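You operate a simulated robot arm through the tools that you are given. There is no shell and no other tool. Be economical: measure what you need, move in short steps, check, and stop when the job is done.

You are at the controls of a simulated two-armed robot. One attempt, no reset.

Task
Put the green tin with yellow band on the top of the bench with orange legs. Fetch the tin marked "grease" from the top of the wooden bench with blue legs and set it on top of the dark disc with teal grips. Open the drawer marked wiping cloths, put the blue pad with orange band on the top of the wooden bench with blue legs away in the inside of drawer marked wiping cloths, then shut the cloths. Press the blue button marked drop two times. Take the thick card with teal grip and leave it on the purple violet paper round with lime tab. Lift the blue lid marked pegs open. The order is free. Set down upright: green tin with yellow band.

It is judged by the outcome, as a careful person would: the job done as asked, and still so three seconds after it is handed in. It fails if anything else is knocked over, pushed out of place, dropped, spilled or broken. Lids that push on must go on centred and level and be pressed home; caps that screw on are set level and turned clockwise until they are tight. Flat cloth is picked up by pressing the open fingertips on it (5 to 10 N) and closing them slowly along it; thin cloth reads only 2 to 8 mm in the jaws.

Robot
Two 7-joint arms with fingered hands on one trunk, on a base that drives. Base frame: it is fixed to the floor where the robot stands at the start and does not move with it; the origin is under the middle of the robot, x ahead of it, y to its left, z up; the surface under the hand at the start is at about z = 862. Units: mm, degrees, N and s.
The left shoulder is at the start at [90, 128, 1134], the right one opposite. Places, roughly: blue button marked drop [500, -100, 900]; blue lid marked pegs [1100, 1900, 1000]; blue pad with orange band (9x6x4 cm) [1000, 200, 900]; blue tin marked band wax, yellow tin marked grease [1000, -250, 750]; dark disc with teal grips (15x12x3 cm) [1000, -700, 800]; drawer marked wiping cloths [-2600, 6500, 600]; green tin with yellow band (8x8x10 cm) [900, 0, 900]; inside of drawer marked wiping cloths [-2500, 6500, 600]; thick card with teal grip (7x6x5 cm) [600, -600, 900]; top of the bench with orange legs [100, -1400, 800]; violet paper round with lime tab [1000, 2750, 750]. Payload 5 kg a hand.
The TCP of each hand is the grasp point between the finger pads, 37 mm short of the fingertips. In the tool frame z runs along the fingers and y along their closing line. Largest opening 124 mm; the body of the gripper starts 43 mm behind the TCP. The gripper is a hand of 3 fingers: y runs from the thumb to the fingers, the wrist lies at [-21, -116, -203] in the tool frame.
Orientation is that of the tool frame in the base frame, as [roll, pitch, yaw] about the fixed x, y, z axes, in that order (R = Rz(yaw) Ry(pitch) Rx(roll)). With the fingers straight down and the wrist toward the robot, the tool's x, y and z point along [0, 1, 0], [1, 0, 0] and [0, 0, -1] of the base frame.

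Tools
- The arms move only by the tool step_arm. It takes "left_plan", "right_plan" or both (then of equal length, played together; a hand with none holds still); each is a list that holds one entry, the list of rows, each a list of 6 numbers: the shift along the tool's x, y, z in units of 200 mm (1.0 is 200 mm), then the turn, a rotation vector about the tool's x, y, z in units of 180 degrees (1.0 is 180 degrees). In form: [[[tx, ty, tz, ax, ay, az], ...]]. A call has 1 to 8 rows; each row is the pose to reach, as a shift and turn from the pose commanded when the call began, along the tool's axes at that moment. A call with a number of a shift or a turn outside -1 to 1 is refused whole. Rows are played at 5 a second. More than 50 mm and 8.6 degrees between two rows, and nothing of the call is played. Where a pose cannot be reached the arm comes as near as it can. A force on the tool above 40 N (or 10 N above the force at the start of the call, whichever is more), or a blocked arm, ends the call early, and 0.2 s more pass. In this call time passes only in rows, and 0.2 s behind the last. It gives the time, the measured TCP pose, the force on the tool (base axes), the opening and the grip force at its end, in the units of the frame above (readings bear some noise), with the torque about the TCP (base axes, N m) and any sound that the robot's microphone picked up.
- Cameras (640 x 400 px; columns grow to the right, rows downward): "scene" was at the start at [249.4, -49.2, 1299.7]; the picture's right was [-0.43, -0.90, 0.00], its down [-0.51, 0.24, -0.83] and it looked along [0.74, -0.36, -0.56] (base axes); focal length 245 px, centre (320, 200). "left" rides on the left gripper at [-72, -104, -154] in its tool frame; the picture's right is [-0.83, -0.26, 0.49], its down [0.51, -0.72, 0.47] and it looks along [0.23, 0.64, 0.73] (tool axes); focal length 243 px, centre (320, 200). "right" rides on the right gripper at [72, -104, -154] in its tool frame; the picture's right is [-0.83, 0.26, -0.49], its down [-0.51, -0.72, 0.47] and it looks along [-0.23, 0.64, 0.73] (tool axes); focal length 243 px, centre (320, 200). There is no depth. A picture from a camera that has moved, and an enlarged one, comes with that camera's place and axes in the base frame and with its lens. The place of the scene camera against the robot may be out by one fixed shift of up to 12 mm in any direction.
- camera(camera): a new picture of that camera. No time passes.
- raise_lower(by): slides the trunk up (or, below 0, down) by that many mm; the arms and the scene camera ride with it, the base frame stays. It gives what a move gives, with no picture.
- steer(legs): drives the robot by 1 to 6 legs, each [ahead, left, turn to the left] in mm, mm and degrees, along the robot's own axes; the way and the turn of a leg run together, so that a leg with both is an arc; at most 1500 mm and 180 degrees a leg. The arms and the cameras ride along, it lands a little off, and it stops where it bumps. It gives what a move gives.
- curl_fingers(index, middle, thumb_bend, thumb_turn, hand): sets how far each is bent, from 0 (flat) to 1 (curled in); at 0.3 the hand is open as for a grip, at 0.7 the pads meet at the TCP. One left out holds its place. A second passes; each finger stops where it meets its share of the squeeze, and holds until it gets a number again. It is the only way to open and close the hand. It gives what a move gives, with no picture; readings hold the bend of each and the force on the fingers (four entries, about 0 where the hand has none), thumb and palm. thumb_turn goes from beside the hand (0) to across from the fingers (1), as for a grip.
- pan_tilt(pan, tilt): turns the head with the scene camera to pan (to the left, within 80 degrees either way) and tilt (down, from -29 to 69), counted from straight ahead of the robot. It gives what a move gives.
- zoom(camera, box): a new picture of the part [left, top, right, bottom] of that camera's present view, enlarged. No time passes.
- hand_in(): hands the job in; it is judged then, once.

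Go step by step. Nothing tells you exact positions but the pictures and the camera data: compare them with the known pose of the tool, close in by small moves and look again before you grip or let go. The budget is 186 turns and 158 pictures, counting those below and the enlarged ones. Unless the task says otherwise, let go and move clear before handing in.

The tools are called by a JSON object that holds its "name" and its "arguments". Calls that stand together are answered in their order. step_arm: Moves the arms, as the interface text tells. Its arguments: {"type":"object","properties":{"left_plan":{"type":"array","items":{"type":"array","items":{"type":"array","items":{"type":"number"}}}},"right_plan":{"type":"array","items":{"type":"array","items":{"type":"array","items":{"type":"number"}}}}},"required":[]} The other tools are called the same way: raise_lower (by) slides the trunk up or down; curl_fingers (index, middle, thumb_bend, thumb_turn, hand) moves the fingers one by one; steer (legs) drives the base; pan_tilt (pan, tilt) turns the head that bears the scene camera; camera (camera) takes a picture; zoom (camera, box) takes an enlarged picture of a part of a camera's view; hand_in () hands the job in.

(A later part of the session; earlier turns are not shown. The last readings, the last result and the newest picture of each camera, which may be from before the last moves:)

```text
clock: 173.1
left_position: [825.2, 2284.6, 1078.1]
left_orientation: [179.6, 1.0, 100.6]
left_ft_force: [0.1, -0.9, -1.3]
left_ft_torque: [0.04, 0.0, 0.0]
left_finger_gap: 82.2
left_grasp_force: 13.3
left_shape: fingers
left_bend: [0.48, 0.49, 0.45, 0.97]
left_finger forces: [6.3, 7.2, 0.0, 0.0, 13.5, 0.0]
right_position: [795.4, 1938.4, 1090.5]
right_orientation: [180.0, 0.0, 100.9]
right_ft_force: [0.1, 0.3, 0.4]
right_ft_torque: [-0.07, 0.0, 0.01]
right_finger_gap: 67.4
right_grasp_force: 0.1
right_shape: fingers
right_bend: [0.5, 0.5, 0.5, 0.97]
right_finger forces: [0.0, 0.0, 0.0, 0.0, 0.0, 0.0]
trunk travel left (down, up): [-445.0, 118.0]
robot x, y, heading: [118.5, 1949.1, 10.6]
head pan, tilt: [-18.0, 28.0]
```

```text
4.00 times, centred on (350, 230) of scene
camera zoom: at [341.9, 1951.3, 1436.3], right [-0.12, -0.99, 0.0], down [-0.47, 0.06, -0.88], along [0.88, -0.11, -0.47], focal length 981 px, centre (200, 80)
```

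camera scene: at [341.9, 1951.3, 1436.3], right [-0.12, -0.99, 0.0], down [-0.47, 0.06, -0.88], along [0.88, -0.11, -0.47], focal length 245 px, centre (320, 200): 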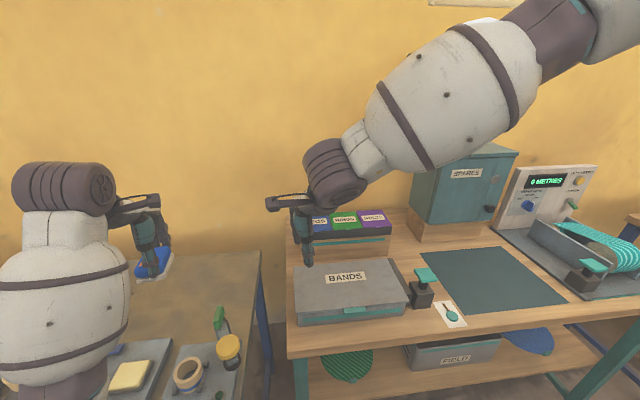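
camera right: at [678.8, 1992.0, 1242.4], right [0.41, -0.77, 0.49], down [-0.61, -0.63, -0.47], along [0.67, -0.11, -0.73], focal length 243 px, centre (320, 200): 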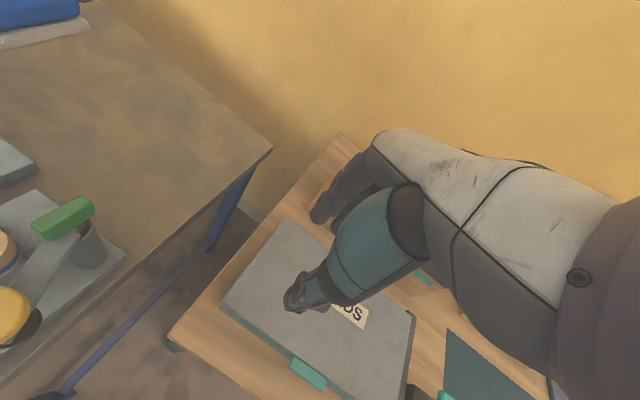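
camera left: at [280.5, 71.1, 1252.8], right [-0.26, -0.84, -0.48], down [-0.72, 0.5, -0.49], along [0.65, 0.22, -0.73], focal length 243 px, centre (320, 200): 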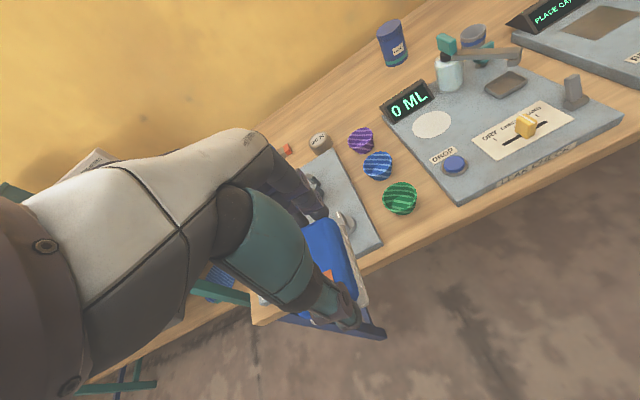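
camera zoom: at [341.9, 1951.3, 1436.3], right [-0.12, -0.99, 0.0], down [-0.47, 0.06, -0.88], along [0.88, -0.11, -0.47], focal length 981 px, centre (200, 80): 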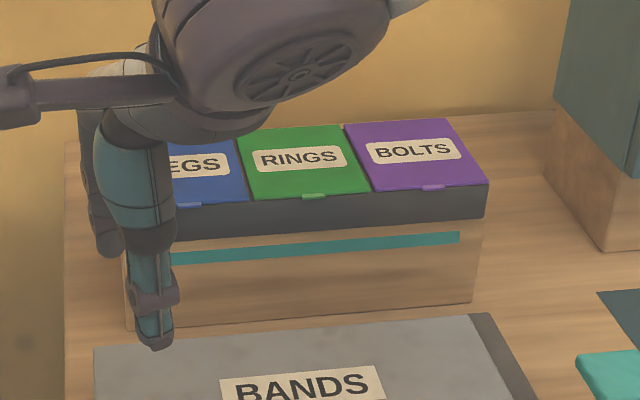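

Each lid has a small front tab. I'll hook the thumb tip under the blue tab with the hand pitched 45° and lift. First: raise the trunk for elbow room, square the hand's yaw, and curl the fingers away.

{"name": "raise_lower", "arguments": {"by": 80}}

{"name": "curl_fingers", "arguments": {"hand": "right", "index": 1.0, "middle": 1.0, "thumb_bend": 0.35}}

{"name": "step_arm", "arguments": {"right_plan": [[[-0.1, 0.08, 0, 0, 0, 0.015], [-0.2, 0.16, 0, 0, 0, 0.03], [-0.3, 0.24, 0, 0, 0, 0.045], [-0.39, 0.3, 0, 0, 0, 0.0606]]]}}

{"name": "step_arm", "arguments": {"right_plan": [[[0, 0, 0, -0.042, 0, 0], [0, 0, 0, -0.084, 0, 0], [0, 0, 0, -0.126, 0, 0], [0, 0, 0, -0.168, 0, 0], [0, 0, 0, -0.21, 0, 0], [0, 0, 0, -0.25, 0, 0]]]}}

{"name": "camera", "arguments": {"camera": "right"}}

{"name": "camera", "arguments": {"camera": "scene"}}

```text
clock: 174.2
left_position: [826.1, 2284.0, 1154.3]
left_orientation: [179.7, 0.9, 100.6]
left_ft_force: [0.1, -0.7, -0.6]
left_ft_torque: [-0.02, -0.03, -0.02]
left_finger_gap: 82.4
left_grasp_force: 13.2
left_shape: fingers
left_bend: [0.48, 0.49, 0.45, 0.97]
left_finger forces: [6.4, 7.1, 0.1, 0.0, 13.4, 0.0]
right_position: [794.8, 1940.5, 1167.5]
right_orientation: [-179.8, 0.0, 100.9]
right_ft_force: [0.9, -0.1, -0.7]
right_ft_torque: [0.03, -0.03, 0.02]
right_finger_gap: 67.5
right_grasp_force: 0.1
right_shape: fingers
right_bend: [0.5, 0.5, 0.5, 0.97]
right_finger forces: [0.0, 0.1, 0.0, 0.0, 0.0, 0.0]
trunk travel left (down, up): [-525.0, 38.0]
robot x, y, heading: [118.3, 1948.9, 10.7]
head pan, tilt: [-18.0, 28.0]
```

```text
clock: 175.2
left_position: [824.6, 2282.8, 1157.6]
left_orientation: [179.5, 0.9, 100.5]
left_ft_force: [-0.2, -0.3, 0.4]
left_ft_torque: [0.0, -0.02, -0.01]
left_finger_gap: 82.5
left_grasp_force: 13.5
left_shape: fingers
left_bend: [0.48, 0.49, 0.45, 0.97]
left_finger forces: [6.4, 7.1, 0.0, 0.1, 13.4, 0.1]
right_position: [794.6, 1939.3, 1169.2]
right_orientation: [179.7, 0.1, 100.9]
right_ft_force: [0.5, 0.5, -0.4]
right_ft_torque: [0.0, -0.01, -0.01]
right_finger_gap: 79.6
right_grasp_force: 0.0
right_shape: fingers
right_bend: [1.0, 1.0, 0.35, 0.97]
right_finger forces: [0.1, 0.0, 0.0, 0.0, 0.0, 0.1]
trunk travel left (down, up): [-525.0, 38.0]
robot x, y, heading: [118.2, 1948.5, 10.9]
head pan, tilt: [-18.0, 28.0]
```

```text
clock: 176.2
left_position: [826.3, 2282.2, 1157.9]
left_orientation: [179.5, 0.9, 100.7]
left_ft_force: [0.2, 0.3, -0.2]
left_ft_torque: [0.04, 0.01, -0.01]
left_finger_gap: 82.1
left_grasp_force: 14.0
left_shape: fingers
left_bend: [0.48, 0.49, 0.45, 0.97]
left_finger forces: [6.2, 7.2, 0.0, 0.0, 13.4, 0.0]
right_position: [869.2, 1873.6, 1170.1]
right_orientation: [180.0, -0.1, 90.0]
right_ft_force: [0.8, 0.1, 0.4]
right_ft_torque: [0.03, 0.0, -0.02]
right_finger_gap: 79.7
right_grasp_force: 0.0
right_shape: fingers
right_bend: [1.0, 1.0, 0.35, 0.97]
right_finger forces: [0.0, 0.0, 0.0, 0.0, 0.0, 0.1]
trunk travel left (down, up): [-525.0, 38.0]
robot x, y, heading: [119.2, 1947.3, 10.7]
head pan, tilt: [-18.0, 28.0]
```

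```text
clock: 177.6
left_position: [823.9, 2284.8, 1157.8]
left_orientation: [179.4, 0.9, 100.6]
left_ft_force: [-0.9, 0.0, -0.7]
left_ft_torque: [0.0, -0.04, 0.02]
left_finger_gap: 82.1
left_grasp_force: 13.5
left_shape: fingers
left_bend: [0.48, 0.49, 0.45, 0.97]
left_finger forces: [6.4, 7.1, 0.0, 0.0, 13.4, 0.0]
right_position: [866.9, 1881.6, 1179.4]
right_orientation: [142.6, 0.1, 89.6]
right_ft_force: [-0.3, 0.0, -0.3]
right_ft_torque: [0.02, -0.01, 0.01]
right_finger_gap: 80.0
right_grasp_force: 0.0
right_shape: fingers
right_bend: [1.0, 1.0, 0.35, 0.97]
right_finger forces: [0.0, 0.0, 0.0, 0.0, 0.0, 0.1]
right hand out of reach, approached as far as the arm can: row 5, 6
trunk travel left (down, up): [-525.0, 38.0]
robot x, y, heading: [116.8, 1950.6, 10.9]
head pan, tilt: [-18.0, 28.0]
```

```text
37 pictures are left
camera right: at [692.4, 1956.1, 1236.8], right [-0.1, -0.83, 0.55], down [-0.29, -0.51, -0.81], along [0.95, -0.24, -0.19], focal length 243 px, centre (320, 200)
```

right: 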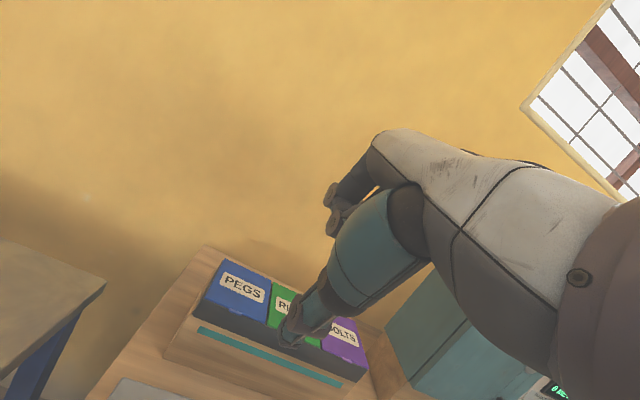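

```text
36 pictures are left
camera scene: at [287.4, 1940.9, 1536.2], right [-0.12, -0.99, 0.0], down [-0.47, 0.06, -0.88], along [0.88, -0.11, -0.47], focal length 245 px, centre (320, 200)
```

scene: 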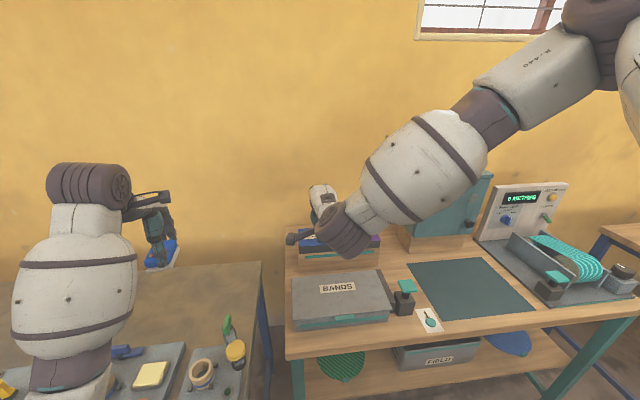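

I zoom the right camera to find the blue tab precisely.

{"name": "zoom", "arguments": {"camera": "right", "box": [170, 240, 380, 390]}}

```text
2.67 times, centred on (275, 315) of right
camera zoom: at [692.4, 1956.1, 1236.8], right [-0.1, -0.83, 0.55], down [-0.29, -0.51, -0.81], along [0.95, -0.24, -0.19], focal length 647 px, centre (440, -107)
```

zoom: 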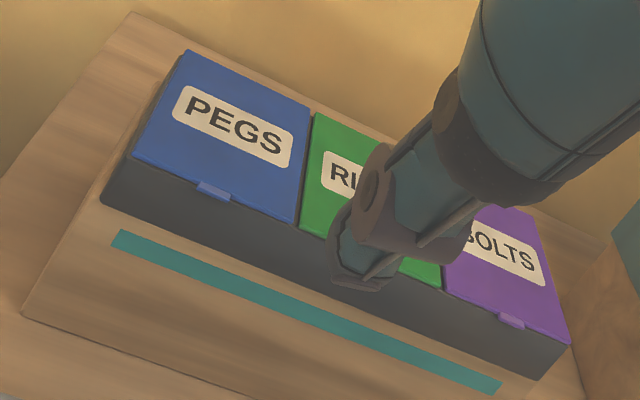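

The blue tab is at roughly [992, 1888, 973]. I bend the thumb into a hook and bring the hand down in front of the box, below tab height.

{"name": "curl_fingers", "arguments": {"hand": "right", "thumb_bend": 0.62}}

{"name": "step_arm", "arguments": {"right_plan": [[[0.01, -0.09, 0.17, 0, 0, 0], [0.02, -0.18, 0.34, 0, 0, 0], [0.03, -0.27, 0.51, 0, 0, 0], [0.04, -0.36, 0.68, 0, 0, 0], [0.04, -0.456, 0.852, 0, 0, 0]]]}}

{"name": "camera", "arguments": {"camera": "right"}}

{"name": "zoom", "arguments": {"camera": "scene", "box": [260, 190, 420, 300]}}

```text
clock: 178.6
left_position: [825.1, 2284.2, 1156.3]
left_orientation: [179.6, 0.8, 100.6]
left_ft_force: [-1.1, 0.1, -1.1]
left_ft_torque: [0.02, -0.01, 0.0]
left_finger_gap: 82.3
left_grasp_force: 12.9
left_shape: fingers
left_bend: [0.48, 0.49, 0.45, 0.97]
left_finger forces: [6.2, 7.1, 0.1, 0.0, 13.5, 0.0]
right_position: [869.5, 1882.4, 1178.9]
right_orientation: [142.7, 0.2, 89.4]
right_ft_force: [-0.1, -0.1, -0.4]
right_ft_torque: [0.02, 0.0, 0.07]
right_finger_gap: 63.6
right_grasp_force: 0.0
right_shape: fingers
right_bend: [1.0, 1.0, 0.62, 0.97]
right_finger forces: [0.0, 0.1, 0.1, 0.0, 0.0, 0.0]
trunk travel left (down, up): [-525.0, 38.0]
robot x, y, heading: [119.5, 1946.7, 10.9]
head pan, tilt: [-18.0, 28.0]
```

```text
clock: 179.8
left_position: [826.0, 2283.0, 1158.8]
left_orientation: [179.6, 1.0, 100.7]
left_ft_force: [0.1, -0.2, -0.1]
left_ft_torque: [-0.04, -0.01, -0.02]
left_finger_gap: 82.6
left_grasp_force: 13.2
left_shape: fingers
left_bend: [0.48, 0.49, 0.45, 0.97]
left_finger forces: [6.3, 7.1, 0.1, 0.0, 13.4, 0.0]
right_position: [861.6, 1878.2, 1156.9]
right_orientation: [143.6, 0.4, 88.7]
right_ft_force: [0.6, -0.6, 0.2]
right_ft_torque: [0.01, -0.01, 0.03]
right_finger_gap: 63.7
right_grasp_force: 0.2
right_shape: fingers
right_bend: [1.0, 1.0, 0.62, 0.97]
right_finger forces: [0.1, 0.0, 0.1, 0.0, 0.0, 0.1]
right hand out of reach, approached as far as the arm can: row 1, 2, 3, 4, 5
trunk travel left (down, up): [-525.0, 38.0]
robot x, y, heading: [121.9, 1950.7, 10.8]
head pan, tilt: [-18.0, 28.0]
```

```text
34 pictures are left
camera right: at [689.1, 1957.2, 1217.7], right [-0.1, -0.82, 0.56], down [-0.31, -0.51, -0.8], along [0.94, -0.26, -0.21], focal length 243 px, centre (320, 200)
```

right: 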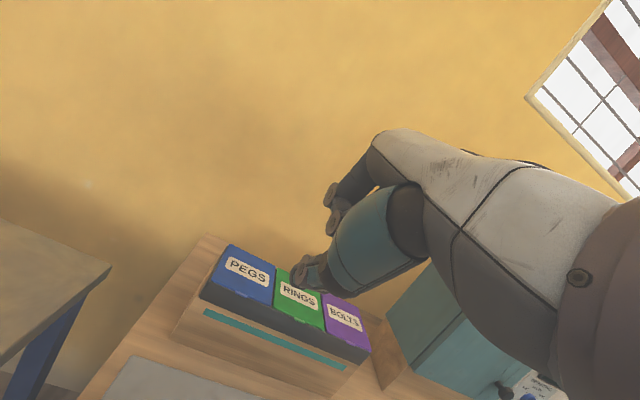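

```text
3.64 times, centred on (340, 245) of scene
camera zoom: at [288.4, 1940.6, 1536.0], right [-0.12, -0.99, 0.0], down [-0.47, 0.06, -0.88], along [0.88, -0.11, -0.47], focal length 892 px, centre (247, 36)
```

zoom: 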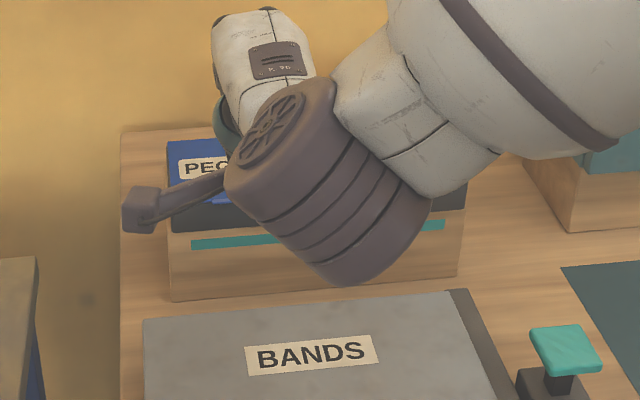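

With the trunk so high the wrist can't pitch and descend. I'll lower the trunk in stages while lifting the hands to keep clear.

{"name": "raise_lower", "arguments": {"by": -100}}

{"name": "step_arm", "arguments": {"left_plan": [[[0, 0, -0.2, 0, 0, 0], [0, 0, -0.4, 0, 0, 0], [0, 0, -0.5, 0, 0, 0]]], "right_plan": [[[0, 0.1, -0.13, 0, 0, 0], [0, 0.2, -0.26, 0, 0, 0], [0, 0.29, -0.4, 0, 0, 0]]]}}

{"name": "raise_lower", "arguments": {"by": -100}}

{"name": "step_arm", "arguments": {"left_plan": [[[0, 0, -0.2, 0, 0, 0], [0, 0, -0.4, 0, 0, 0], [0, 0, -0.5, 0, 0, 0]]], "right_plan": [[[0, 0.0, 0.0, -0.02, 0, 0], [0, 0.0, 0.0, -0.04, 0, 0], [0, 0, 0, -0.05, 0, 0]]]}}

{"name": "camera", "arguments": {"camera": "scene"}}

```text
clock: 181.0
left_position: [822.8, 2282.6, 1061.4]
left_orientation: [179.9, 1.0, 100.6]
left_ft_force: [0.2, 0.2, -1.1]
left_ft_torque: [0.0, 0.0, 0.0]
left_finger_gap: 82.4
left_grasp_force: 13.4
left_shape: fingers
left_bend: [0.48, 0.49, 0.45, 0.97]
left_finger forces: [6.2, 7.0, 0.0, 0.0, 13.4, 0.0]
right_position: [847.5, 1878.6, 925.8]
right_orientation: [154.4, 2.7, 88.9]
right_ft_force: [-7.4, -2.5, 28.6]
right_ft_torque: [0.12, 0.04, 0.03]
right_finger_gap: 57.1
right_grasp_force: 14.6
right_shape: fingers
right_bend: [1.0, 1.0, 0.73, 0.99]
right_finger forces: [0.1, 0.0, 0.0, 0.0, 28.9, 0.1]
trunk travel left (down, up): [-432.0, 131.0]
robot x, y, heading: [118.0, 1948.3, 10.6]
head pan, tilt: [-18.0, 28.0]
stopped: the force on the tool passed its limit at 45 N (the readings are from after the stop); the commanded pose is now the measured one
```

```text
clock: 181.8
left_position: [825.0, 2282.7, 1161.4]
left_orientation: [-180.0, 1.0, 100.5]
left_ft_force: [-1.4, 0.0, -1.0]
left_ft_torque: [0.0, 0.0, 0.04]
left_finger_gap: 82.1
left_grasp_force: 13.5
left_shape: fingers
left_bend: [0.48, 0.49, 0.45, 0.97]
left_finger forces: [6.4, 7.1, 0.0, 0.0, 13.3, 0.0]
right_position: [867.2, 1882.4, 1020.0]
right_orientation: [154.8, 2.8, 88.8]
right_ft_force: [-0.8, -0.1, 0.4]
right_ft_torque: [0.0, 0.01, 0.02]
right_finger_gap: 63.3
right_grasp_force: 0.1
right_shape: fingers
right_bend: [1.0, 1.0, 0.62, 0.98]
right_finger forces: [0.0, 0.1, 0.1, 0.0, 0.0, 0.0]
trunk travel left (down, up): [-432.0, 131.0]
robot x, y, heading: [118.9, 1951.4, 10.6]
head pan, tilt: [-18.0, 28.0]
```

```text
clock: 183.1
left_position: [815.7, 2279.6, 1070.6]
left_orientation: [179.3, 0.7, 100.5]
left_ft_force: [-0.4, -0.6, -0.8]
left_ft_torque: [-0.02, -0.02, 0.02]
left_finger_gap: 82.2
left_grasp_force: 13.3
left_shape: fingers
left_bend: [0.48, 0.49, 0.45, 0.97]
left_finger forces: [6.3, 7.0, 0.0, 0.0, 13.3, 0.1]
right_position: [860.3, 1879.5, 925.8]
right_orientation: [154.2, 2.3, 89.0]
right_ft_force: [-10.7, 1.7, 31.0]
right_ft_torque: [0.46, 0.17, 0.14]
right_finger_gap: 57.4
right_grasp_force: 15.7
right_shape: fingers
right_bend: [1.0, 1.0, 0.72, 0.98]
right_finger forces: [0.0, 0.1, 0.0, 0.0, 31.0, 0.0]
trunk travel left (down, up): [-332.0, 231.0]
robot x, y, heading: [115.9, 1947.2, 11.1]
head pan, tilt: [-18.0, 28.0]
```

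```text
clock: 183.4
left_position: [822.2, 2281.8, 1068.8]
left_orientation: [-179.9, 1.0, 100.2]
left_ft_force: [-0.6, 0.2, -1.5]
left_ft_torque: [-0.03, -0.04, -0.01]
left_finger_gap: 82.2
left_grasp_force: 13.5
left_shape: fingers
left_bend: [0.48, 0.49, 0.45, 0.97]
left_finger forces: [6.3, 7.2, 0.0, 0.1, 13.5, 0.1]
right_position: [865.1, 1884.3, 925.1]
right_orientation: [153.1, 2.5, 89.0]
right_ft_force: [-4.3, -0.1, 25.8]
right_ft_torque: [0.14, -0.08, 0.01]
right_finger_gap: 57.0
right_grasp_force: 13.5
right_shape: fingers
right_bend: [1.0, 1.0, 0.73, 0.99]
right_finger forces: [0.0, 0.0, 0.1, 0.0, 25.7, 0.1]
trunk travel left (down, up): [-332.0, 231.0]
robot x, y, heading: [119.5, 1943.0, 10.9]
head pan, tilt: [-18.0, 28.0]
stopped in row 1 (right hand): the force on the tool passed its limit at 44 N (the readings are from after the stop); the commanded pose is now the measured one
```

```text
32 pictures are left
camera scene: at [368.8, 1956.2, 1317.4], right [-0.12, -0.99, 0.0], down [-0.46, 0.06, -0.88], along [0.88, -0.11, -0.47], focal length 245 px, centre (320, 200)
```

scene: 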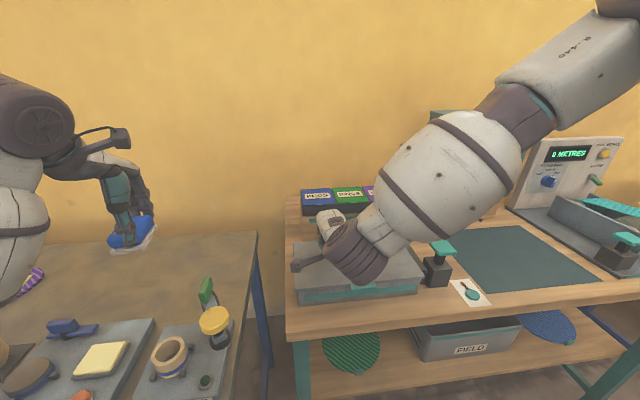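

The thumb pressed on the BANDS box top while the trunk lowered; the box did not shift visibly. I lift the right hand straight up now.

{"name": "step_arm", "arguments": {"left_plan": [[[0, 0, -0.2, 0, 0, 0], [0, 0, -0.4, 0, 0, 0], [0, 0, -0.5, 0, 0, 0]]], "right_plan": [[[0, 0.1, -0.196, 0, 0, 0], [0, 0.2, -0.392, 0, 0, 0], [0, 0.25, -0.49, 0, 0, 0]]]}}

{"name": "zoom", "arguments": {"camera": "scene", "box": [270, 170, 450, 310]}}

```text
clock: 184.2
left_position: [824.7, 2283.7, 1165.4]
left_orientation: [-179.5, 0.9, 100.2]
left_ft_force: [0.2, 1.0, -0.8]
left_ft_torque: [0.0, 0.02, 0.02]
left_finger_gap: 82.5
left_grasp_force: 13.2
left_shape: fingers
left_bend: [0.48, 0.49, 0.45, 0.97]
left_finger forces: [6.4, 7.0, 0.0, 0.0, 13.4, 0.0]
right_position: [867.9, 1886.3, 1027.9]
right_orientation: [153.8, 2.6, 89.0]
right_ft_force: [0.7, -0.6, 0.7]
right_ft_torque: [0.03, 0.01, 0.01]
right_finger_gap: 63.3
right_grasp_force: 0.0
right_shape: fingers
right_bend: [1.0, 1.0, 0.62, 0.98]
right_finger forces: [0.1, 0.1, 0.1, 0.0, 0.0, 0.0]
trunk travel left (down, up): [-332.0, 231.0]
robot x, y, heading: [118.4, 1947.2, 10.7]
head pan, tilt: [-18.0, 28.0]
```

```text
2.86 times, centred on (360, 240) of scene
camera zoom: at [373.6, 1956.3, 1316.6], right [-0.12, -0.99, 0.0], down [-0.47, 0.06, -0.88], along [0.88, -0.11, -0.47], focal length 701 px, centre (206, 86)
```

zoom: 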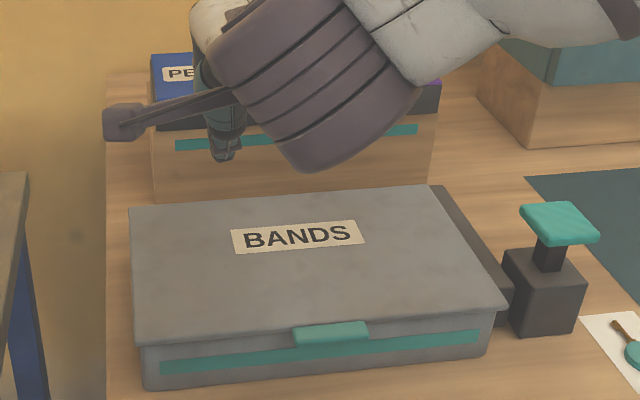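

The box is unmoved. I pitch the hand further and move forward past the BANDS box, then check how it stands.

{"name": "step_arm", "arguments": {"right_plan": [[[0, 0.08, 0.04, -0.03, 0, 0], [0, 0.16, 0.08, -0.06, 0, 0], [0, 0.24, 0.12, -0.09, 0, 0]]]}}

{"name": "camera", "arguments": {"camera": "right"}}

```text
clock: 185.0
left_position: [825.4, 2284.2, 1165.5]
left_orientation: [-179.5, 0.9, 100.1]
left_ft_force: [0.2, 0.1, -1.2]
left_ft_torque: [0.01, 0.04, 0.0]
left_finger_gap: 82.4
left_grasp_force: 13.2
left_shape: fingers
left_bend: [0.48, 0.49, 0.45, 0.97]
left_finger forces: [6.3, 7.1, 0.0, 0.0, 13.4, 0.1]
right_position: [922.4, 1886.1, 1028.8]
right_orientation: [137.4, 2.6, 88.8]
right_ft_force: [0.4, -0.1, -0.8]
right_ft_torque: [0.01, 0.02, -0.01]
right_finger_gap: 63.6
right_grasp_force: 0.0
right_shape: fingers
right_bend: [1.0, 1.0, 0.62, 0.98]
right_finger forces: [0.0, 0.0, 0.2, 0.1, 0.0, 0.0]
trunk travel left (down, up): [-332.0, 231.0]
robot x, y, heading: [118.8, 1945.9, 10.8]
head pan, tilt: [-18.0, 28.0]
```

```text
30 pictures are left
camera right: at [742.8, 1964.8, 1067.2], right [-0.15, -0.8, 0.58], down [-0.22, -0.54, -0.81], along [0.96, -0.25, -0.1], focal length 243 px, centre (320, 200)
```

right: 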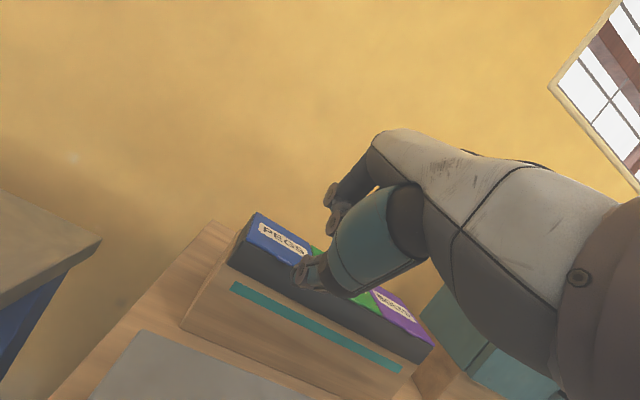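

The pitched pose works at this trunk height. One zoom to locate the tab relative to the thumb tip.

{"name": "zoom", "arguments": {"camera": "right", "box": [220, 190, 380, 300]}}

```text
3.64 times, centred on (300, 245) of right
camera zoom: at [742.8, 1964.8, 1067.2], right [-0.15, -0.8, 0.58], down [-0.22, -0.54, -0.81], along [0.96, -0.25, -0.1], focal length 882 px, centre (393, 36)
```

zoom: 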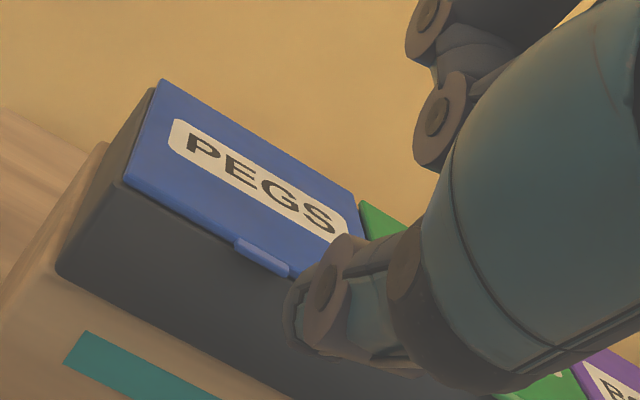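

Triangulated tab: [1010, 1888, 955]; the thumb tip is at about [927, 1894, 979]. I move the thumb tip to just in front of and below the tab and look.

{"name": "step_arm", "arguments": {"right_plan": [[[-0.01, 0.02, 0.11, 0, 0, 0], [-0.02, 0.05, 0.23, 0, 0, 0], [-0.03, 0.07, 0.34, 0, 0, 0]]]}}

{"name": "zoom", "arguments": {"camera": "right", "box": [220, 190, 380, 300]}}

```text
clock: 185.8
left_position: [823.8, 2284.1, 1165.6]
left_orientation: [-179.6, 1.0, 100.2]
left_ft_force: [-0.6, 0.4, -0.8]
left_ft_torque: [-0.02, 0.0, 0.0]
left_finger_gap: 82.3
left_grasp_force: 13.2
left_shape: fingers
left_bend: [0.48, 0.49, 0.45, 0.97]
left_finger forces: [6.4, 7.1, 0.0, 0.1, 13.5, 0.1]
right_position: [944.6, 1870.8, 1028.8]
right_orientation: [137.7, 2.4, 87.8]
right_ft_force: [-0.5, -0.2, 0.8]
right_ft_torque: [-0.03, 0.01, -0.01]
right_finger_gap: 63.5
right_grasp_force: 0.0
right_shape: fingers
right_bend: [1.0, 1.0, 0.62, 0.98]
right_finger forces: [0.1, 0.0, 0.0, 0.1, 0.0, 0.0]
right hand out of reach, approached as far as the arm can: row 1, 2, 3
trunk travel left (down, up): [-332.0, 231.0]
robot x, y, heading: [117.9, 1948.6, 10.9]
head pan, tilt: [-18.0, 28.0]
```

```text
3.64 times, centred on (300, 245) of right
camera zoom: at [767.4, 1953.0, 1068.9], right [-0.17, -0.8, 0.57], down [-0.24, -0.53, -0.81], along [0.96, -0.27, -0.1], focal length 882 px, centre (393, 36)
```

zoom: 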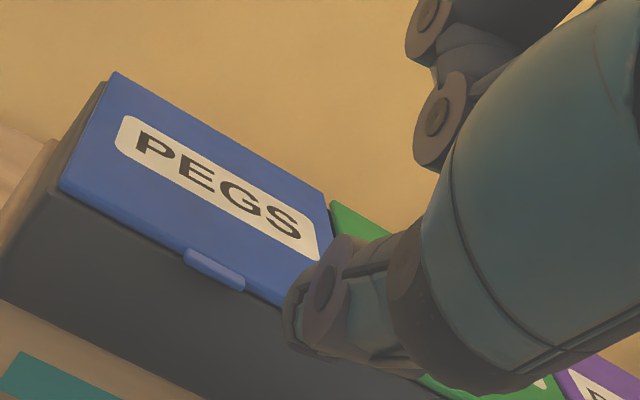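

The wrist limit blocks going lower at this pitch, so I lower the trunk by 45 mm instead.

{"name": "raise_lower", "arguments": {"by": -45}}

{"name": "step_arm", "arguments": {"right_plan": [[[0.03, 0.07, 0.07, 0, 0, 0], [0.05, 0.12, 0.12, 0, 0, 0]]]}}

{"name": "zoom", "arguments": {"camera": "right", "box": [220, 190, 380, 300]}}

```text
clock: 186.7
left_position: [824.3, 2283.3, 1121.8]
left_orientation: [-179.7, 1.1, 100.2]
left_ft_force: [-0.6, -0.6, -0.9]
left_ft_torque: [0.0, -0.05, 0.01]
left_finger_gap: 82.3
left_grasp_force: 13.2
left_shape: fingers
left_bend: [0.48, 0.49, 0.45, 0.97]
left_finger forces: [6.2, 7.1, 0.1, 0.1, 13.4, 0.1]
right_position: [946.9, 1872.4, 960.3]
right_orientation: [139.8, 2.9, 87.8]
right_ft_force: [0.3, 0.0, 1.2]
right_ft_torque: [-0.01, 0.05, 0.01]
right_finger_gap: 63.4
right_grasp_force: 0.1
right_shape: fingers
right_bend: [1.0, 1.0, 0.62, 0.98]
right_finger forces: [0.0, 0.1, 0.0, 0.1, 0.0, 0.0]
trunk travel left (down, up): [-287.0, 276.0]
robot x, y, heading: [117.7, 1948.9, 10.8]
head pan, tilt: [-18.0, 28.0]
```

```text
clock: 187.3
left_position: [824.5, 2282.3, 1120.5]
left_orientation: [-179.7, 0.9, 100.2]
left_ft_force: [-0.3, 0.4, 0.1]
left_ft_torque: [0.01, 0.02, 0.04]
left_finger_gap: 82.4
left_grasp_force: 13.8
left_shape: fingers
left_bend: [0.48, 0.49, 0.45, 0.97]
left_finger forces: [6.3, 7.1, 0.0, 0.1, 13.4, 0.0]
right_position: [980.7, 1881.2, 958.5]
right_orientation: [139.8, 2.8, 87.9]
right_ft_force: [-0.1, 0.5, -0.6]
right_ft_torque: [-0.01, 0.02, 0.01]
right_finger_gap: 63.7
right_grasp_force: 0.0
right_shape: fingers
right_bend: [1.0, 1.0, 0.62, 0.98]
right_finger forces: [0.0, 0.0, 0.0, 0.1, 0.0, 0.0]
trunk travel left (down, up): [-287.0, 276.0]
robot x, y, heading: [114.1, 1946.3, 10.9]
head pan, tilt: [-18.0, 28.0]
```

```text
3.64 times, centred on (300, 245) of right
camera zoom: at [806.3, 1962.5, 1003.8], right [-0.15, -0.8, 0.59], down [-0.27, -0.54, -0.8], along [0.95, -0.27, -0.13], focal length 882 px, centre (393, 36)
```

zoom: 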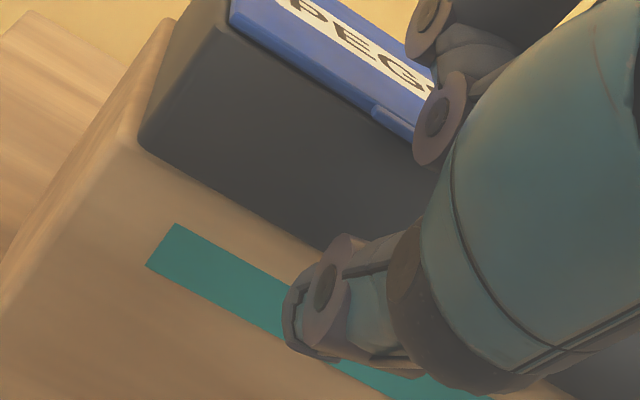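

The thumb is too low and the curled fingers are level with the tab. I back up slightly, rise 25 mm, and come forward so the thumb goes below and the fingers above the lid edge.

{"name": "step_arm", "arguments": {"right_plan": [[[0, -0.007, -0.084, 0, 0, 0], [0, 0.035, -0.134, 0, 0, 0], [0, 0.08, -0.095, 0, 0, 0]]]}}

{"name": "zoom", "arguments": {"camera": "right", "box": [220, 190, 380, 300]}}

```text
clock: 188.1
left_position: [825.7, 2282.3, 1120.6]
left_orientation: [-179.6, 0.9, 100.2]
left_ft_force: [-0.3, -0.1, -0.5]
left_ft_torque: [-0.04, 0.03, -0.04]
left_finger_gap: 82.4
left_grasp_force: 13.3
left_shape: fingers
left_bend: [0.48, 0.49, 0.45, 0.97]
left_finger forces: [6.3, 7.1, 0.0, 0.0, 13.4, 0.1]
right_position: [982.7, 1881.7, 981.0]
right_orientation: [139.9, 2.9, 87.9]
right_ft_force: [-0.3, 0.0, 0.6]
right_ft_torque: [0.0, 0.0, -0.01]
right_finger_gap: 63.6
right_grasp_force: 0.0
right_shape: fingers
right_bend: [1.0, 1.0, 0.62, 0.98]
right_finger forces: [0.1, 0.1, 0.0, 0.0, 0.0, 0.1]
trunk travel left (down, up): [-287.0, 276.0]
robot x, y, heading: [114.4, 1952.1, 10.8]
head pan, tilt: [-18.0, 28.0]
```

```text
3.64 times, centred on (300, 245) of right
camera zoom: at [807.6, 1964.0, 1026.8], right [-0.15, -0.8, 0.59], down [-0.27, -0.54, -0.8], along [0.95, -0.27, -0.13], focal length 882 px, centre (393, 36)
```

zoom: 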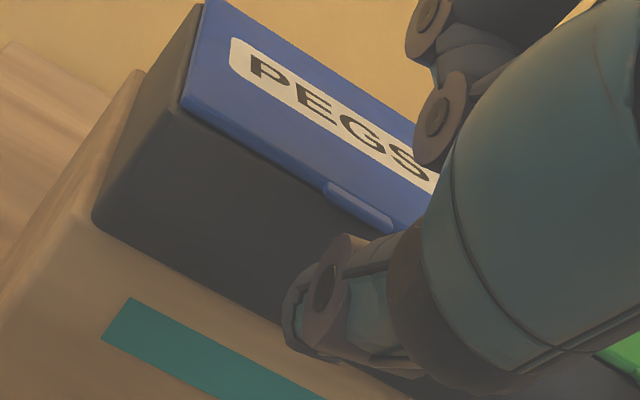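

The thumb tip is about 20 mm below and in front of the tab, the fingers above the lid. I move forward 20 mm under the tab, then lift in small steps.

{"name": "step_arm", "arguments": {"right_plan": [[[-0.01, 0.03, 0.025, 0, 0, 0], [-0.01, 0.055, 0.047, 0, 0, 0], [-0.01, 0.076, 0.065, 0, 0, 0]]]}}

{"name": "step_arm", "arguments": {"right_plan": [[[0, 0.02, -0.023, 0, 0, 0], [0, 0.04, -0.046, 0, 0, 0], [0, 0.06, -0.07, 0, 0, 0], [0, 0.08, -0.092, 0, 0, 0], [0, 0.1, -0.115, 0, 0, 0], [0, 0.12, -0.14, 0, 0, 0]]]}}

{"name": "camera", "arguments": {"camera": "right"}}

```text
clock: 188.9
left_position: [823.4, 2283.5, 1121.7]
left_orientation: [-179.7, 1.0, 100.2]
left_ft_force: [-0.6, -0.7, -0.9]
left_ft_torque: [-0.04, -0.01, 0.0]
left_finger_gap: 82.3
left_grasp_force: 13.8
left_shape: fingers
left_bend: [0.48, 0.49, 0.45, 0.97]
left_finger forces: [6.3, 7.0, 0.2, 0.0, 13.4, 0.0]
right_position: [999.9, 1878.2, 982.0]
right_orientation: [139.6, 2.9, 88.0]
right_ft_force: [-11.1, 1.2, 4.5]
right_ft_torque: [0.06, 0.38, 0.02]
right_finger_gap: 65.0
right_grasp_force: 4.5
right_shape: fingers
right_bend: [1.0, 1.0, 0.6, 0.97]
right_finger forces: [0.1, 0.0, 0.0, 0.0, 9.9, 0.0]
trunk travel left (down, up): [-287.0, 276.0]
robot x, y, heading: [118.3, 1947.7, 10.7]
head pan, tilt: [-18.0, 28.0]
```

```text
clock: 190.3
left_position: [824.0, 2283.4, 1121.1]
left_orientation: [-179.6, 0.9, 100.2]
left_ft_force: [-0.2, -1.1, -0.3]
left_ft_torque: [-0.02, 0.0, 0.0]
left_finger_gap: 82.3
left_grasp_force: 13.7
left_shape: fingers
left_bend: [0.48, 0.49, 0.45, 0.97]
left_finger forces: [6.3, 7.1, 0.0, 0.0, 13.4, 0.1]
right_position: [1001.6, 1883.1, 1019.9]
right_orientation: [139.7, 2.9, 87.9]
right_ft_force: [0.2, -0.1, -0.2]
right_ft_torque: [-0.01, -0.01, -0.02]
right_finger_gap: 63.5
right_grasp_force: 0.1
right_shape: fingers
right_bend: [1.0, 1.0, 0.62, 0.97]
right_finger forces: [0.0, 0.0, 0.1, 0.0, 0.2, 0.0]
trunk travel left (down, up): [-287.0, 276.0]
robot x, y, heading: [117.2, 1948.6, 10.8]
head pan, tilt: [-18.0, 28.0]
```

```text
25 pictures are left
camera right: at [825.6, 1964.5, 1065.0], right [-0.15, -0.8, 0.59], down [-0.27, -0.54, -0.8], along [0.95, -0.27, -0.13], focal length 243 px, centre (320, 200)
```

right: 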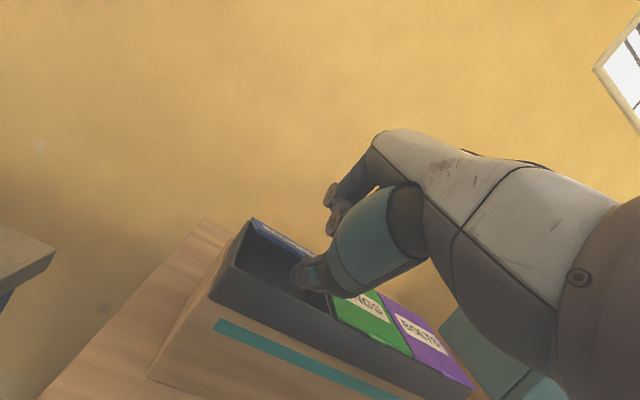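

The compartment is open: the lid swings up. I zoom to see the lid's angle.

{"name": "zoom", "arguments": {"camera": "right", "box": [200, 180, 420, 330]}}

```text
2.67 times, centred on (310, 255) of right
camera zoom: at [825.6, 1964.5, 1065.0], right [-0.15, -0.8, 0.59], down [-0.27, -0.54, -0.8], along [0.95, -0.27, -0.13], focal length 647 px, centre (347, 53)
```

zoom: 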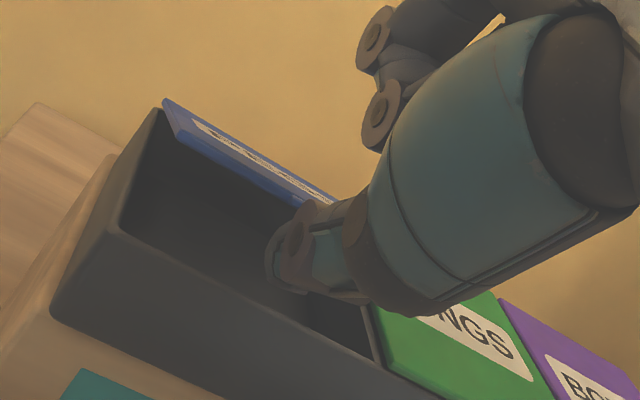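

The lid is up about 20–30°, resting on the thumb. I follow its arc: up and then forward to push it past upright.

{"name": "step_arm", "arguments": {"right_plan": [[[0, 0.1, -0.045, 0, 0, 0], [0, 0.199, -0.08, 0, 0, 0], [0, 0.29, -0.083, 0, 0, 0], [0, 0.376, -0.081, 0, 0, 0], [0, 0.5, -0.042, 0, 0, 0], [0, 0.615, 0.023, 0, 0, 0]]]}}

{"name": "camera", "arguments": {"camera": "right"}}

```text
clock: 191.7
left_position: [825.4, 2282.4, 1118.8]
left_orientation: [-179.5, 0.9, 100.2]
left_ft_force: [0.1, -0.8, -0.1]
left_ft_torque: [-0.01, 0.04, 0.0]
left_finger_gap: 82.2
left_grasp_force: 13.5
left_shape: fingers
left_bend: [0.48, 0.49, 0.45, 0.97]
left_finger forces: [6.3, 7.0, 0.1, 0.0, 13.4, 0.0]
right_position: [1099.2, 1881.8, 1092.7]
right_orientation: [139.9, 2.8, 87.9]
right_ft_force: [-0.2, 0.0, 0.0]
right_ft_torque: [0.0, -0.03, -0.01]
right_finger_gap: 63.5
right_grasp_force: 0.2
right_shape: fingers
right_bend: [1.0, 1.0, 0.62, 0.97]
right_finger forces: [0.0, 0.0, 0.0, 0.0, 0.1, 0.0]
trunk travel left (down, up): [-287.0, 276.0]
robot x, y, heading: [116.3, 1948.3, 10.7]
head pan, tilt: [-18.0, 28.0]
```

```text
23 pictures are left
camera right: at [924.2, 1964.1, 1139.4], right [-0.15, -0.8, 0.59], down [-0.27, -0.54, -0.8], along [0.95, -0.27, -0.13], focal length 243 px, centre (320, 200)
```

right: 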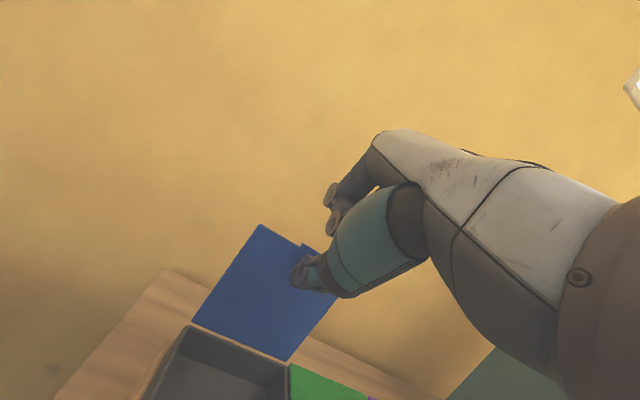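

The lid stands near upright. I push it a bit further forward so it rests past vertical, then withdraw and check.

{"name": "step_arm", "arguments": {"right_plan": [[[0, 0.038, 0.032, 0, 0, 0], [0, 0.076, 0.065, 0, 0, 0], [0, 0.114, 0.097, 0, 0, 0]]]}}

{"name": "step_arm", "arguments": {"right_plan": [[[0, -0.1, -0.085, 0, 0, 0], [0, -0.25, -0.21, 0, 0, 0], [0, -0.35, -0.4, 0, 0, 0], [0, -0.4, -0.6, 0, 0, 0], [0, -0.45, -0.8, 0, 0, 0]]]}}

{"name": "zoom", "arguments": {"camera": "scene", "box": [240, 110, 440, 250]}}

```text
clock: 192.5
left_position: [825.0, 2283.0, 1120.5]
left_orientation: [-179.6, 0.9, 100.2]
left_ft_force: [0.9, -0.8, -0.3]
left_ft_torque: [0.03, -0.02, 0.02]
left_finger_gap: 82.1
left_grasp_force: 13.3
left_shape: fingers
left_bend: [0.48, 0.49, 0.45, 0.97]
left_finger forces: [6.3, 7.1, 0.0, 0.1, 13.4, 0.0]
right_position: [1128.6, 1879.9, 1093.2]
right_orientation: [139.7, 2.9, 87.8]
right_ft_force: [0.7, 0.1, 0.7]
right_ft_torque: [0.0, -0.01, 0.0]
right_finger_gap: 63.9
right_grasp_force: 0.1
right_shape: fingers
right_bend: [1.0, 1.0, 0.62, 0.97]
right_finger forces: [0.1, 0.0, 0.1, 0.0, 0.0, 0.0]
trunk travel left (down, up): [-287.0, 276.0]
robot x, y, heading: [117.9, 1949.5, 11.2]
head pan, tilt: [-18.0, 28.0]
```

```text
clock: 193.7
left_position: [822.4, 2282.7, 1123.0]
left_orientation: [-179.8, 0.9, 100.2]
left_ft_force: [0.1, 0.6, -1.1]
left_ft_torque: [0.01, -0.02, -0.05]
left_finger_gap: 82.5
left_grasp_force: 13.6
left_shape: fingers
left_bend: [0.48, 0.49, 0.45, 0.97]
left_finger forces: [6.2, 7.1, 0.0, 0.0, 13.4, 0.0]
right_position: [951.5, 1890.2, 1160.0]
right_orientation: [139.6, 2.9, 87.8]
right_ft_force: [-0.6, -0.9, 1.2]
right_ft_torque: [0.0, -0.02, -0.04]
right_finger_gap: 63.5
right_grasp_force: 0.1
right_shape: fingers
right_bend: [1.0, 1.0, 0.62, 0.97]
right_finger forces: [0.1, 0.1, 0.1, 0.0, 0.0, 0.0]
trunk travel left (down, up): [-287.0, 276.0]
robot x, y, heading: [117.2, 1949.2, 10.9]
head pan, tilt: [-18.0, 28.0]
```

```text
2.86 times, centred on (340, 180) of scene
camera zoom: at [381.7, 1958.5, 1272.1], right [-0.12, -0.99, 0.0], down [-0.46, 0.06, -0.88], along [0.88, -0.11, -0.47], focal length 701 px, centre (263, 257)
```

zoom: 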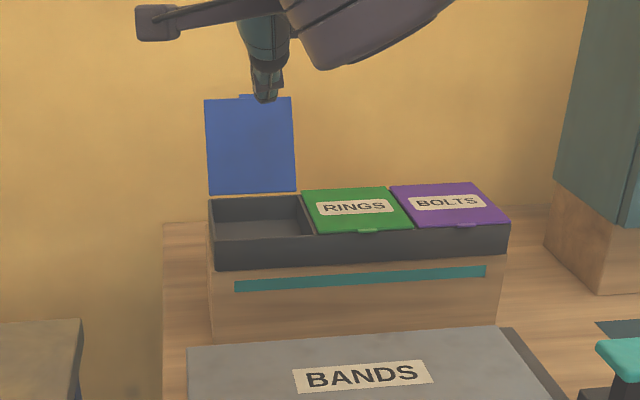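

The PEGS lid stays open. Now the drawer: I straighten the right hand, open it, back out into the aisle and head up toward the drawer unit.

{"name": "step_arm", "arguments": {"right_plan": [[[0, -0.1, -0.08, 0.045, 0, 0], [0, -0.2, -0.17, 0.09, 0, 0], [0, -0.3, -0.25, 0.135, 0, 0], [0, -0.4, -0.34, 0.18, 0, 0], [0, -0.5, -0.42, 0.223, 0, 0]]]}}

{"name": "curl_fingers", "arguments": {"hand": "right", "index": 0.3, "middle": 0.3, "thumb_bend": 0.3}}

{"name": "steer", "arguments": {"legs": [[-250, 0, 0], [0, 0, 79], [1500, 0, 0], [800, 0, 0]]}}

{"name": "pan_tilt", "arguments": {"pan": 40, "tilt": 18}}

{"name": "camera", "arguments": {"camera": "scene"}}

```text
clock: 194.9
left_position: [825.6, 2281.0, 1122.1]
left_orientation: [-179.6, 0.9, 100.1]
left_ft_force: [-0.3, -0.4, 0.0]
left_ft_torque: [0.0, 0.04, -0.03]
left_finger_gap: 82.6
left_grasp_force: 13.2
left_shape: fingers
left_bend: [0.48, 0.49, 0.45, 0.97]
left_finger forces: [6.4, 7.0, 0.1, 0.1, 13.3, 0.0]
right_position: [824.4, 1894.7, 1157.9]
right_orientation: [180.0, 2.9, 87.9]
right_ft_force: [0.5, -0.3, 0.4]
right_ft_torque: [0.02, 0.0, 0.02]
right_finger_gap: 63.5
right_grasp_force: 0.0
right_shape: fingers
right_bend: [1.0, 1.0, 0.62, 0.97]
right_finger forces: [0.0, 0.0, 0.0, 0.1, 0.0, 0.0]
trunk travel left (down, up): [-287.0, 276.0]
robot x, y, heading: [117.2, 1948.7, 10.7]
head pan, tilt: [-18.0, 28.0]
```

```text
clock: 195.9
left_position: [824.8, 2282.7, 1120.6]
left_orientation: [-179.5, 0.9, 100.2]
left_ft_force: [0.7, 0.2, -0.2]
left_ft_torque: [-0.01, 0.01, -0.03]
left_finger_gap: 82.1
left_grasp_force: 12.8
left_shape: fingers
left_bend: [0.48, 0.49, 0.45, 0.97]
left_finger forces: [6.4, 7.2, 0.0, 0.1, 13.3, 0.0]
right_position: [823.7, 1894.5, 1157.5]
right_orientation: [179.9, 2.9, 87.9]
right_ft_force: [0.5, -0.4, 0.0]
right_ft_torque: [0.02, 0.0, 0.04]
right_finger_gap: 128.5
right_grasp_force: 0.0
right_shape: fingers
right_bend: [0.3, 0.3, 0.3, 0.97]
right_finger forces: [0.0, 0.1, 0.0, 0.0, 0.0, 0.0]
trunk travel left (down, up): [-287.0, 276.0]
robot x, y, heading: [115.3, 1950.7, 10.7]
head pan, tilt: [-18.0, 28.0]
```

```text
clock: 212.0
left_position: [-398.3, 4956.4, 1121.5]
left_orientation: [-179.6, 1.0, -178.2]
left_ft_force: [0.6, -0.1, -0.2]
left_ft_torque: [-0.01, -0.01, 0.02]
left_finger_gap: 82.1
left_grasp_force: 13.3
left_shape: fingers
left_bend: [0.48, 0.49, 0.46, 0.97]
left_finger forces: [6.1, 6.9, 0.0, 0.0, 12.9, 0.0]
right_position: [-14.4, 4899.4, 1157.1]
right_orientation: [179.8, 2.8, 169.6]
right_ft_force: [0.3, -0.2, 0.3]
right_ft_torque: [0.01, 0.02, 0.0]
right_finger_gap: 128.2
right_grasp_force: 0.2
right_shape: fingers
right_bend: [0.3, 0.3, 0.3, 0.97]
right_finger forces: [0.1, 0.1, 0.0, 0.1, 0.0, 0.0]
trunk travel left (down, up): [-287.0, 276.0]
robot x, y, heading: [-170.5, 4207.8, 92.5]
head pan, tilt: [-18.0, 28.0]
```

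```text
clock: 213.3
left_position: [-399.1, 4956.4, 1121.3]
left_orientation: [-179.6, 1.0, -178.2]
left_ft_force: [-0.1, 0.7, -0.3]
left_ft_torque: [0.02, -0.03, -0.01]
left_finger_gap: 81.7
left_grasp_force: 13.0
left_shape: fingers
left_bend: [0.48, 0.49, 0.46, 0.97]
left_finger forces: [6.1, 6.8, 0.1, 0.0, 12.9, 0.1]
right_position: [-14.4, 4899.6, 1157.6]
right_orientation: [179.9, 2.9, 169.6]
right_ft_force: [0.3, 0.5, 0.0]
right_ft_torque: [-0.02, -0.02, 0.03]
right_finger_gap: 128.7
right_grasp_force: 0.1
right_shape: fingers
right_bend: [0.3, 0.3, 0.3, 0.97]
right_finger forces: [0.0, 0.0, 0.0, 0.1, 0.1, 0.0]
trunk travel left (down, up): [-287.0, 276.0]
robot x, y, heading: [-167.0, 4208.4, 92.6]
head pan, tilt: [40.0, 18.0]
```

```text
21 pictures are left
camera scene: at [-236.0, 4440.7, 1287.6], right [0.74, 0.68, 0.0], down [0.21, -0.23, -0.95], along [-0.64, 0.7, -0.31], focal length 245 px, centre (320, 200)
```

scene: 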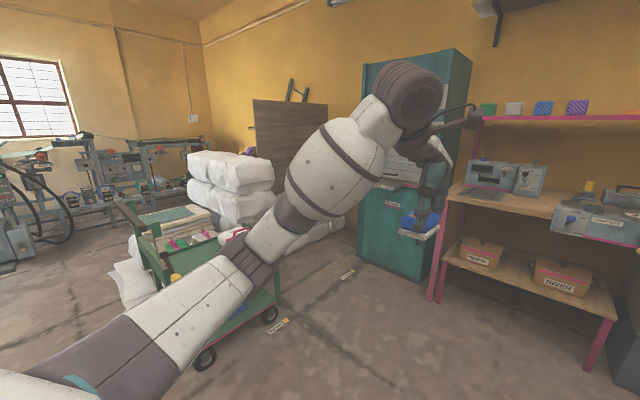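

The left arm hides the drawer's direction. I turn left about 45° on the spot and look straight ahead.

{"name": "steer", "arguments": {"legs": [[0, 400, 0], [600, 0, 40]]}}

{"name": "pan_tilt", "arguments": {"pan": 5, "tilt": 18}}

{"name": "camera", "arguments": {"camera": "scene"}}

```text
clock: 220.3
left_position: [-1443.8, 5148.0, 1120.6]
left_orientation: [-179.7, 1.0, -137.7]
left_ft_force: [0.0, 0.2, -0.8]
left_ft_torque: [0.03, 0.02, 0.02]
left_finger_gap: 81.5
left_grasp_force: 12.5
left_shape: fingers
left_bend: [0.48, 0.49, 0.46, 0.97]
left_finger forces: [5.9, 6.8, 0.0, 0.0, 12.7, 0.1]
right_position: [-1117.1, 5353.2, 1157.7]
right_orientation: [179.9, 2.9, -150.2]
right_ft_force: [0.7, 0.1, 0.1]
right_ft_torque: [0.01, 0.01, 0.0]
right_finger_gap: 128.3
right_grasp_force: 0.1
right_shape: fingers
right_bend: [0.3, 0.3, 0.3, 0.97]
right_finger forces: [0.0, 0.0, 0.0, 0.1, 0.0, 0.1]
trunk travel left (down, up): [-287.0, 276.0]
robot x, y, heading: [-791.3, 4725.1, 133.0]
head pan, tilt: [40.0, 18.0]
```

```text
clock: 221.3
left_position: [-1447.1, 5148.6, 1122.1]
left_orientation: [-179.6, 0.8, -137.9]
left_ft_force: [0.0, -0.2, -0.7]
left_ft_torque: [0.02, -0.02, 0.04]
left_finger_gap: 81.7
left_grasp_force: 12.7
left_shape: fingers
left_bend: [0.48, 0.49, 0.46, 0.97]
left_finger forces: [6.0, 6.7, 0.0, 0.0, 12.7, 0.0]
right_position: [-1116.2, 5352.9, 1157.0]
right_orientation: [179.9, 2.9, -150.2]
right_ft_force: [0.4, 0.6, 0.9]
right_ft_torque: [-0.02, -0.01, 0.0]
right_finger_gap: 128.5
right_grasp_force: 0.0
right_shape: fingers
right_bend: [0.3, 0.3, 0.3, 0.97]
right_finger forces: [0.1, 0.0, 0.0, 0.0, 0.0, 0.0]
trunk travel left (down, up): [-287.0, 276.0]
robot x, y, heading: [-788.7, 4727.0, 132.7]
head pan, tilt: [5.0, 18.0]
```

```text
20 pictures are left
camera scene: at [-970.3, 4905.5, 1287.7], right [0.67, 0.74, 0.0], down [0.23, -0.21, -0.95], along [-0.7, 0.64, -0.31], focal length 245 px, centre (320, 200)
```

scene: 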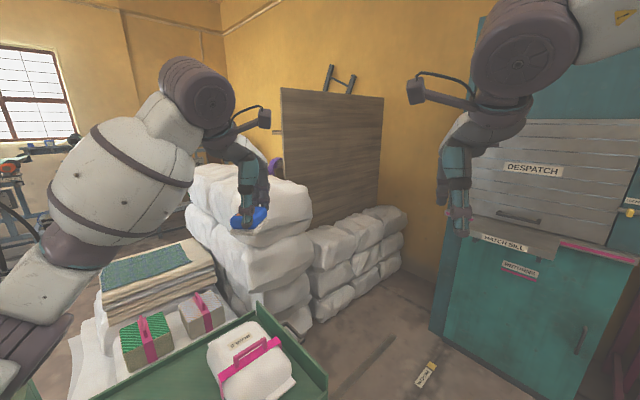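

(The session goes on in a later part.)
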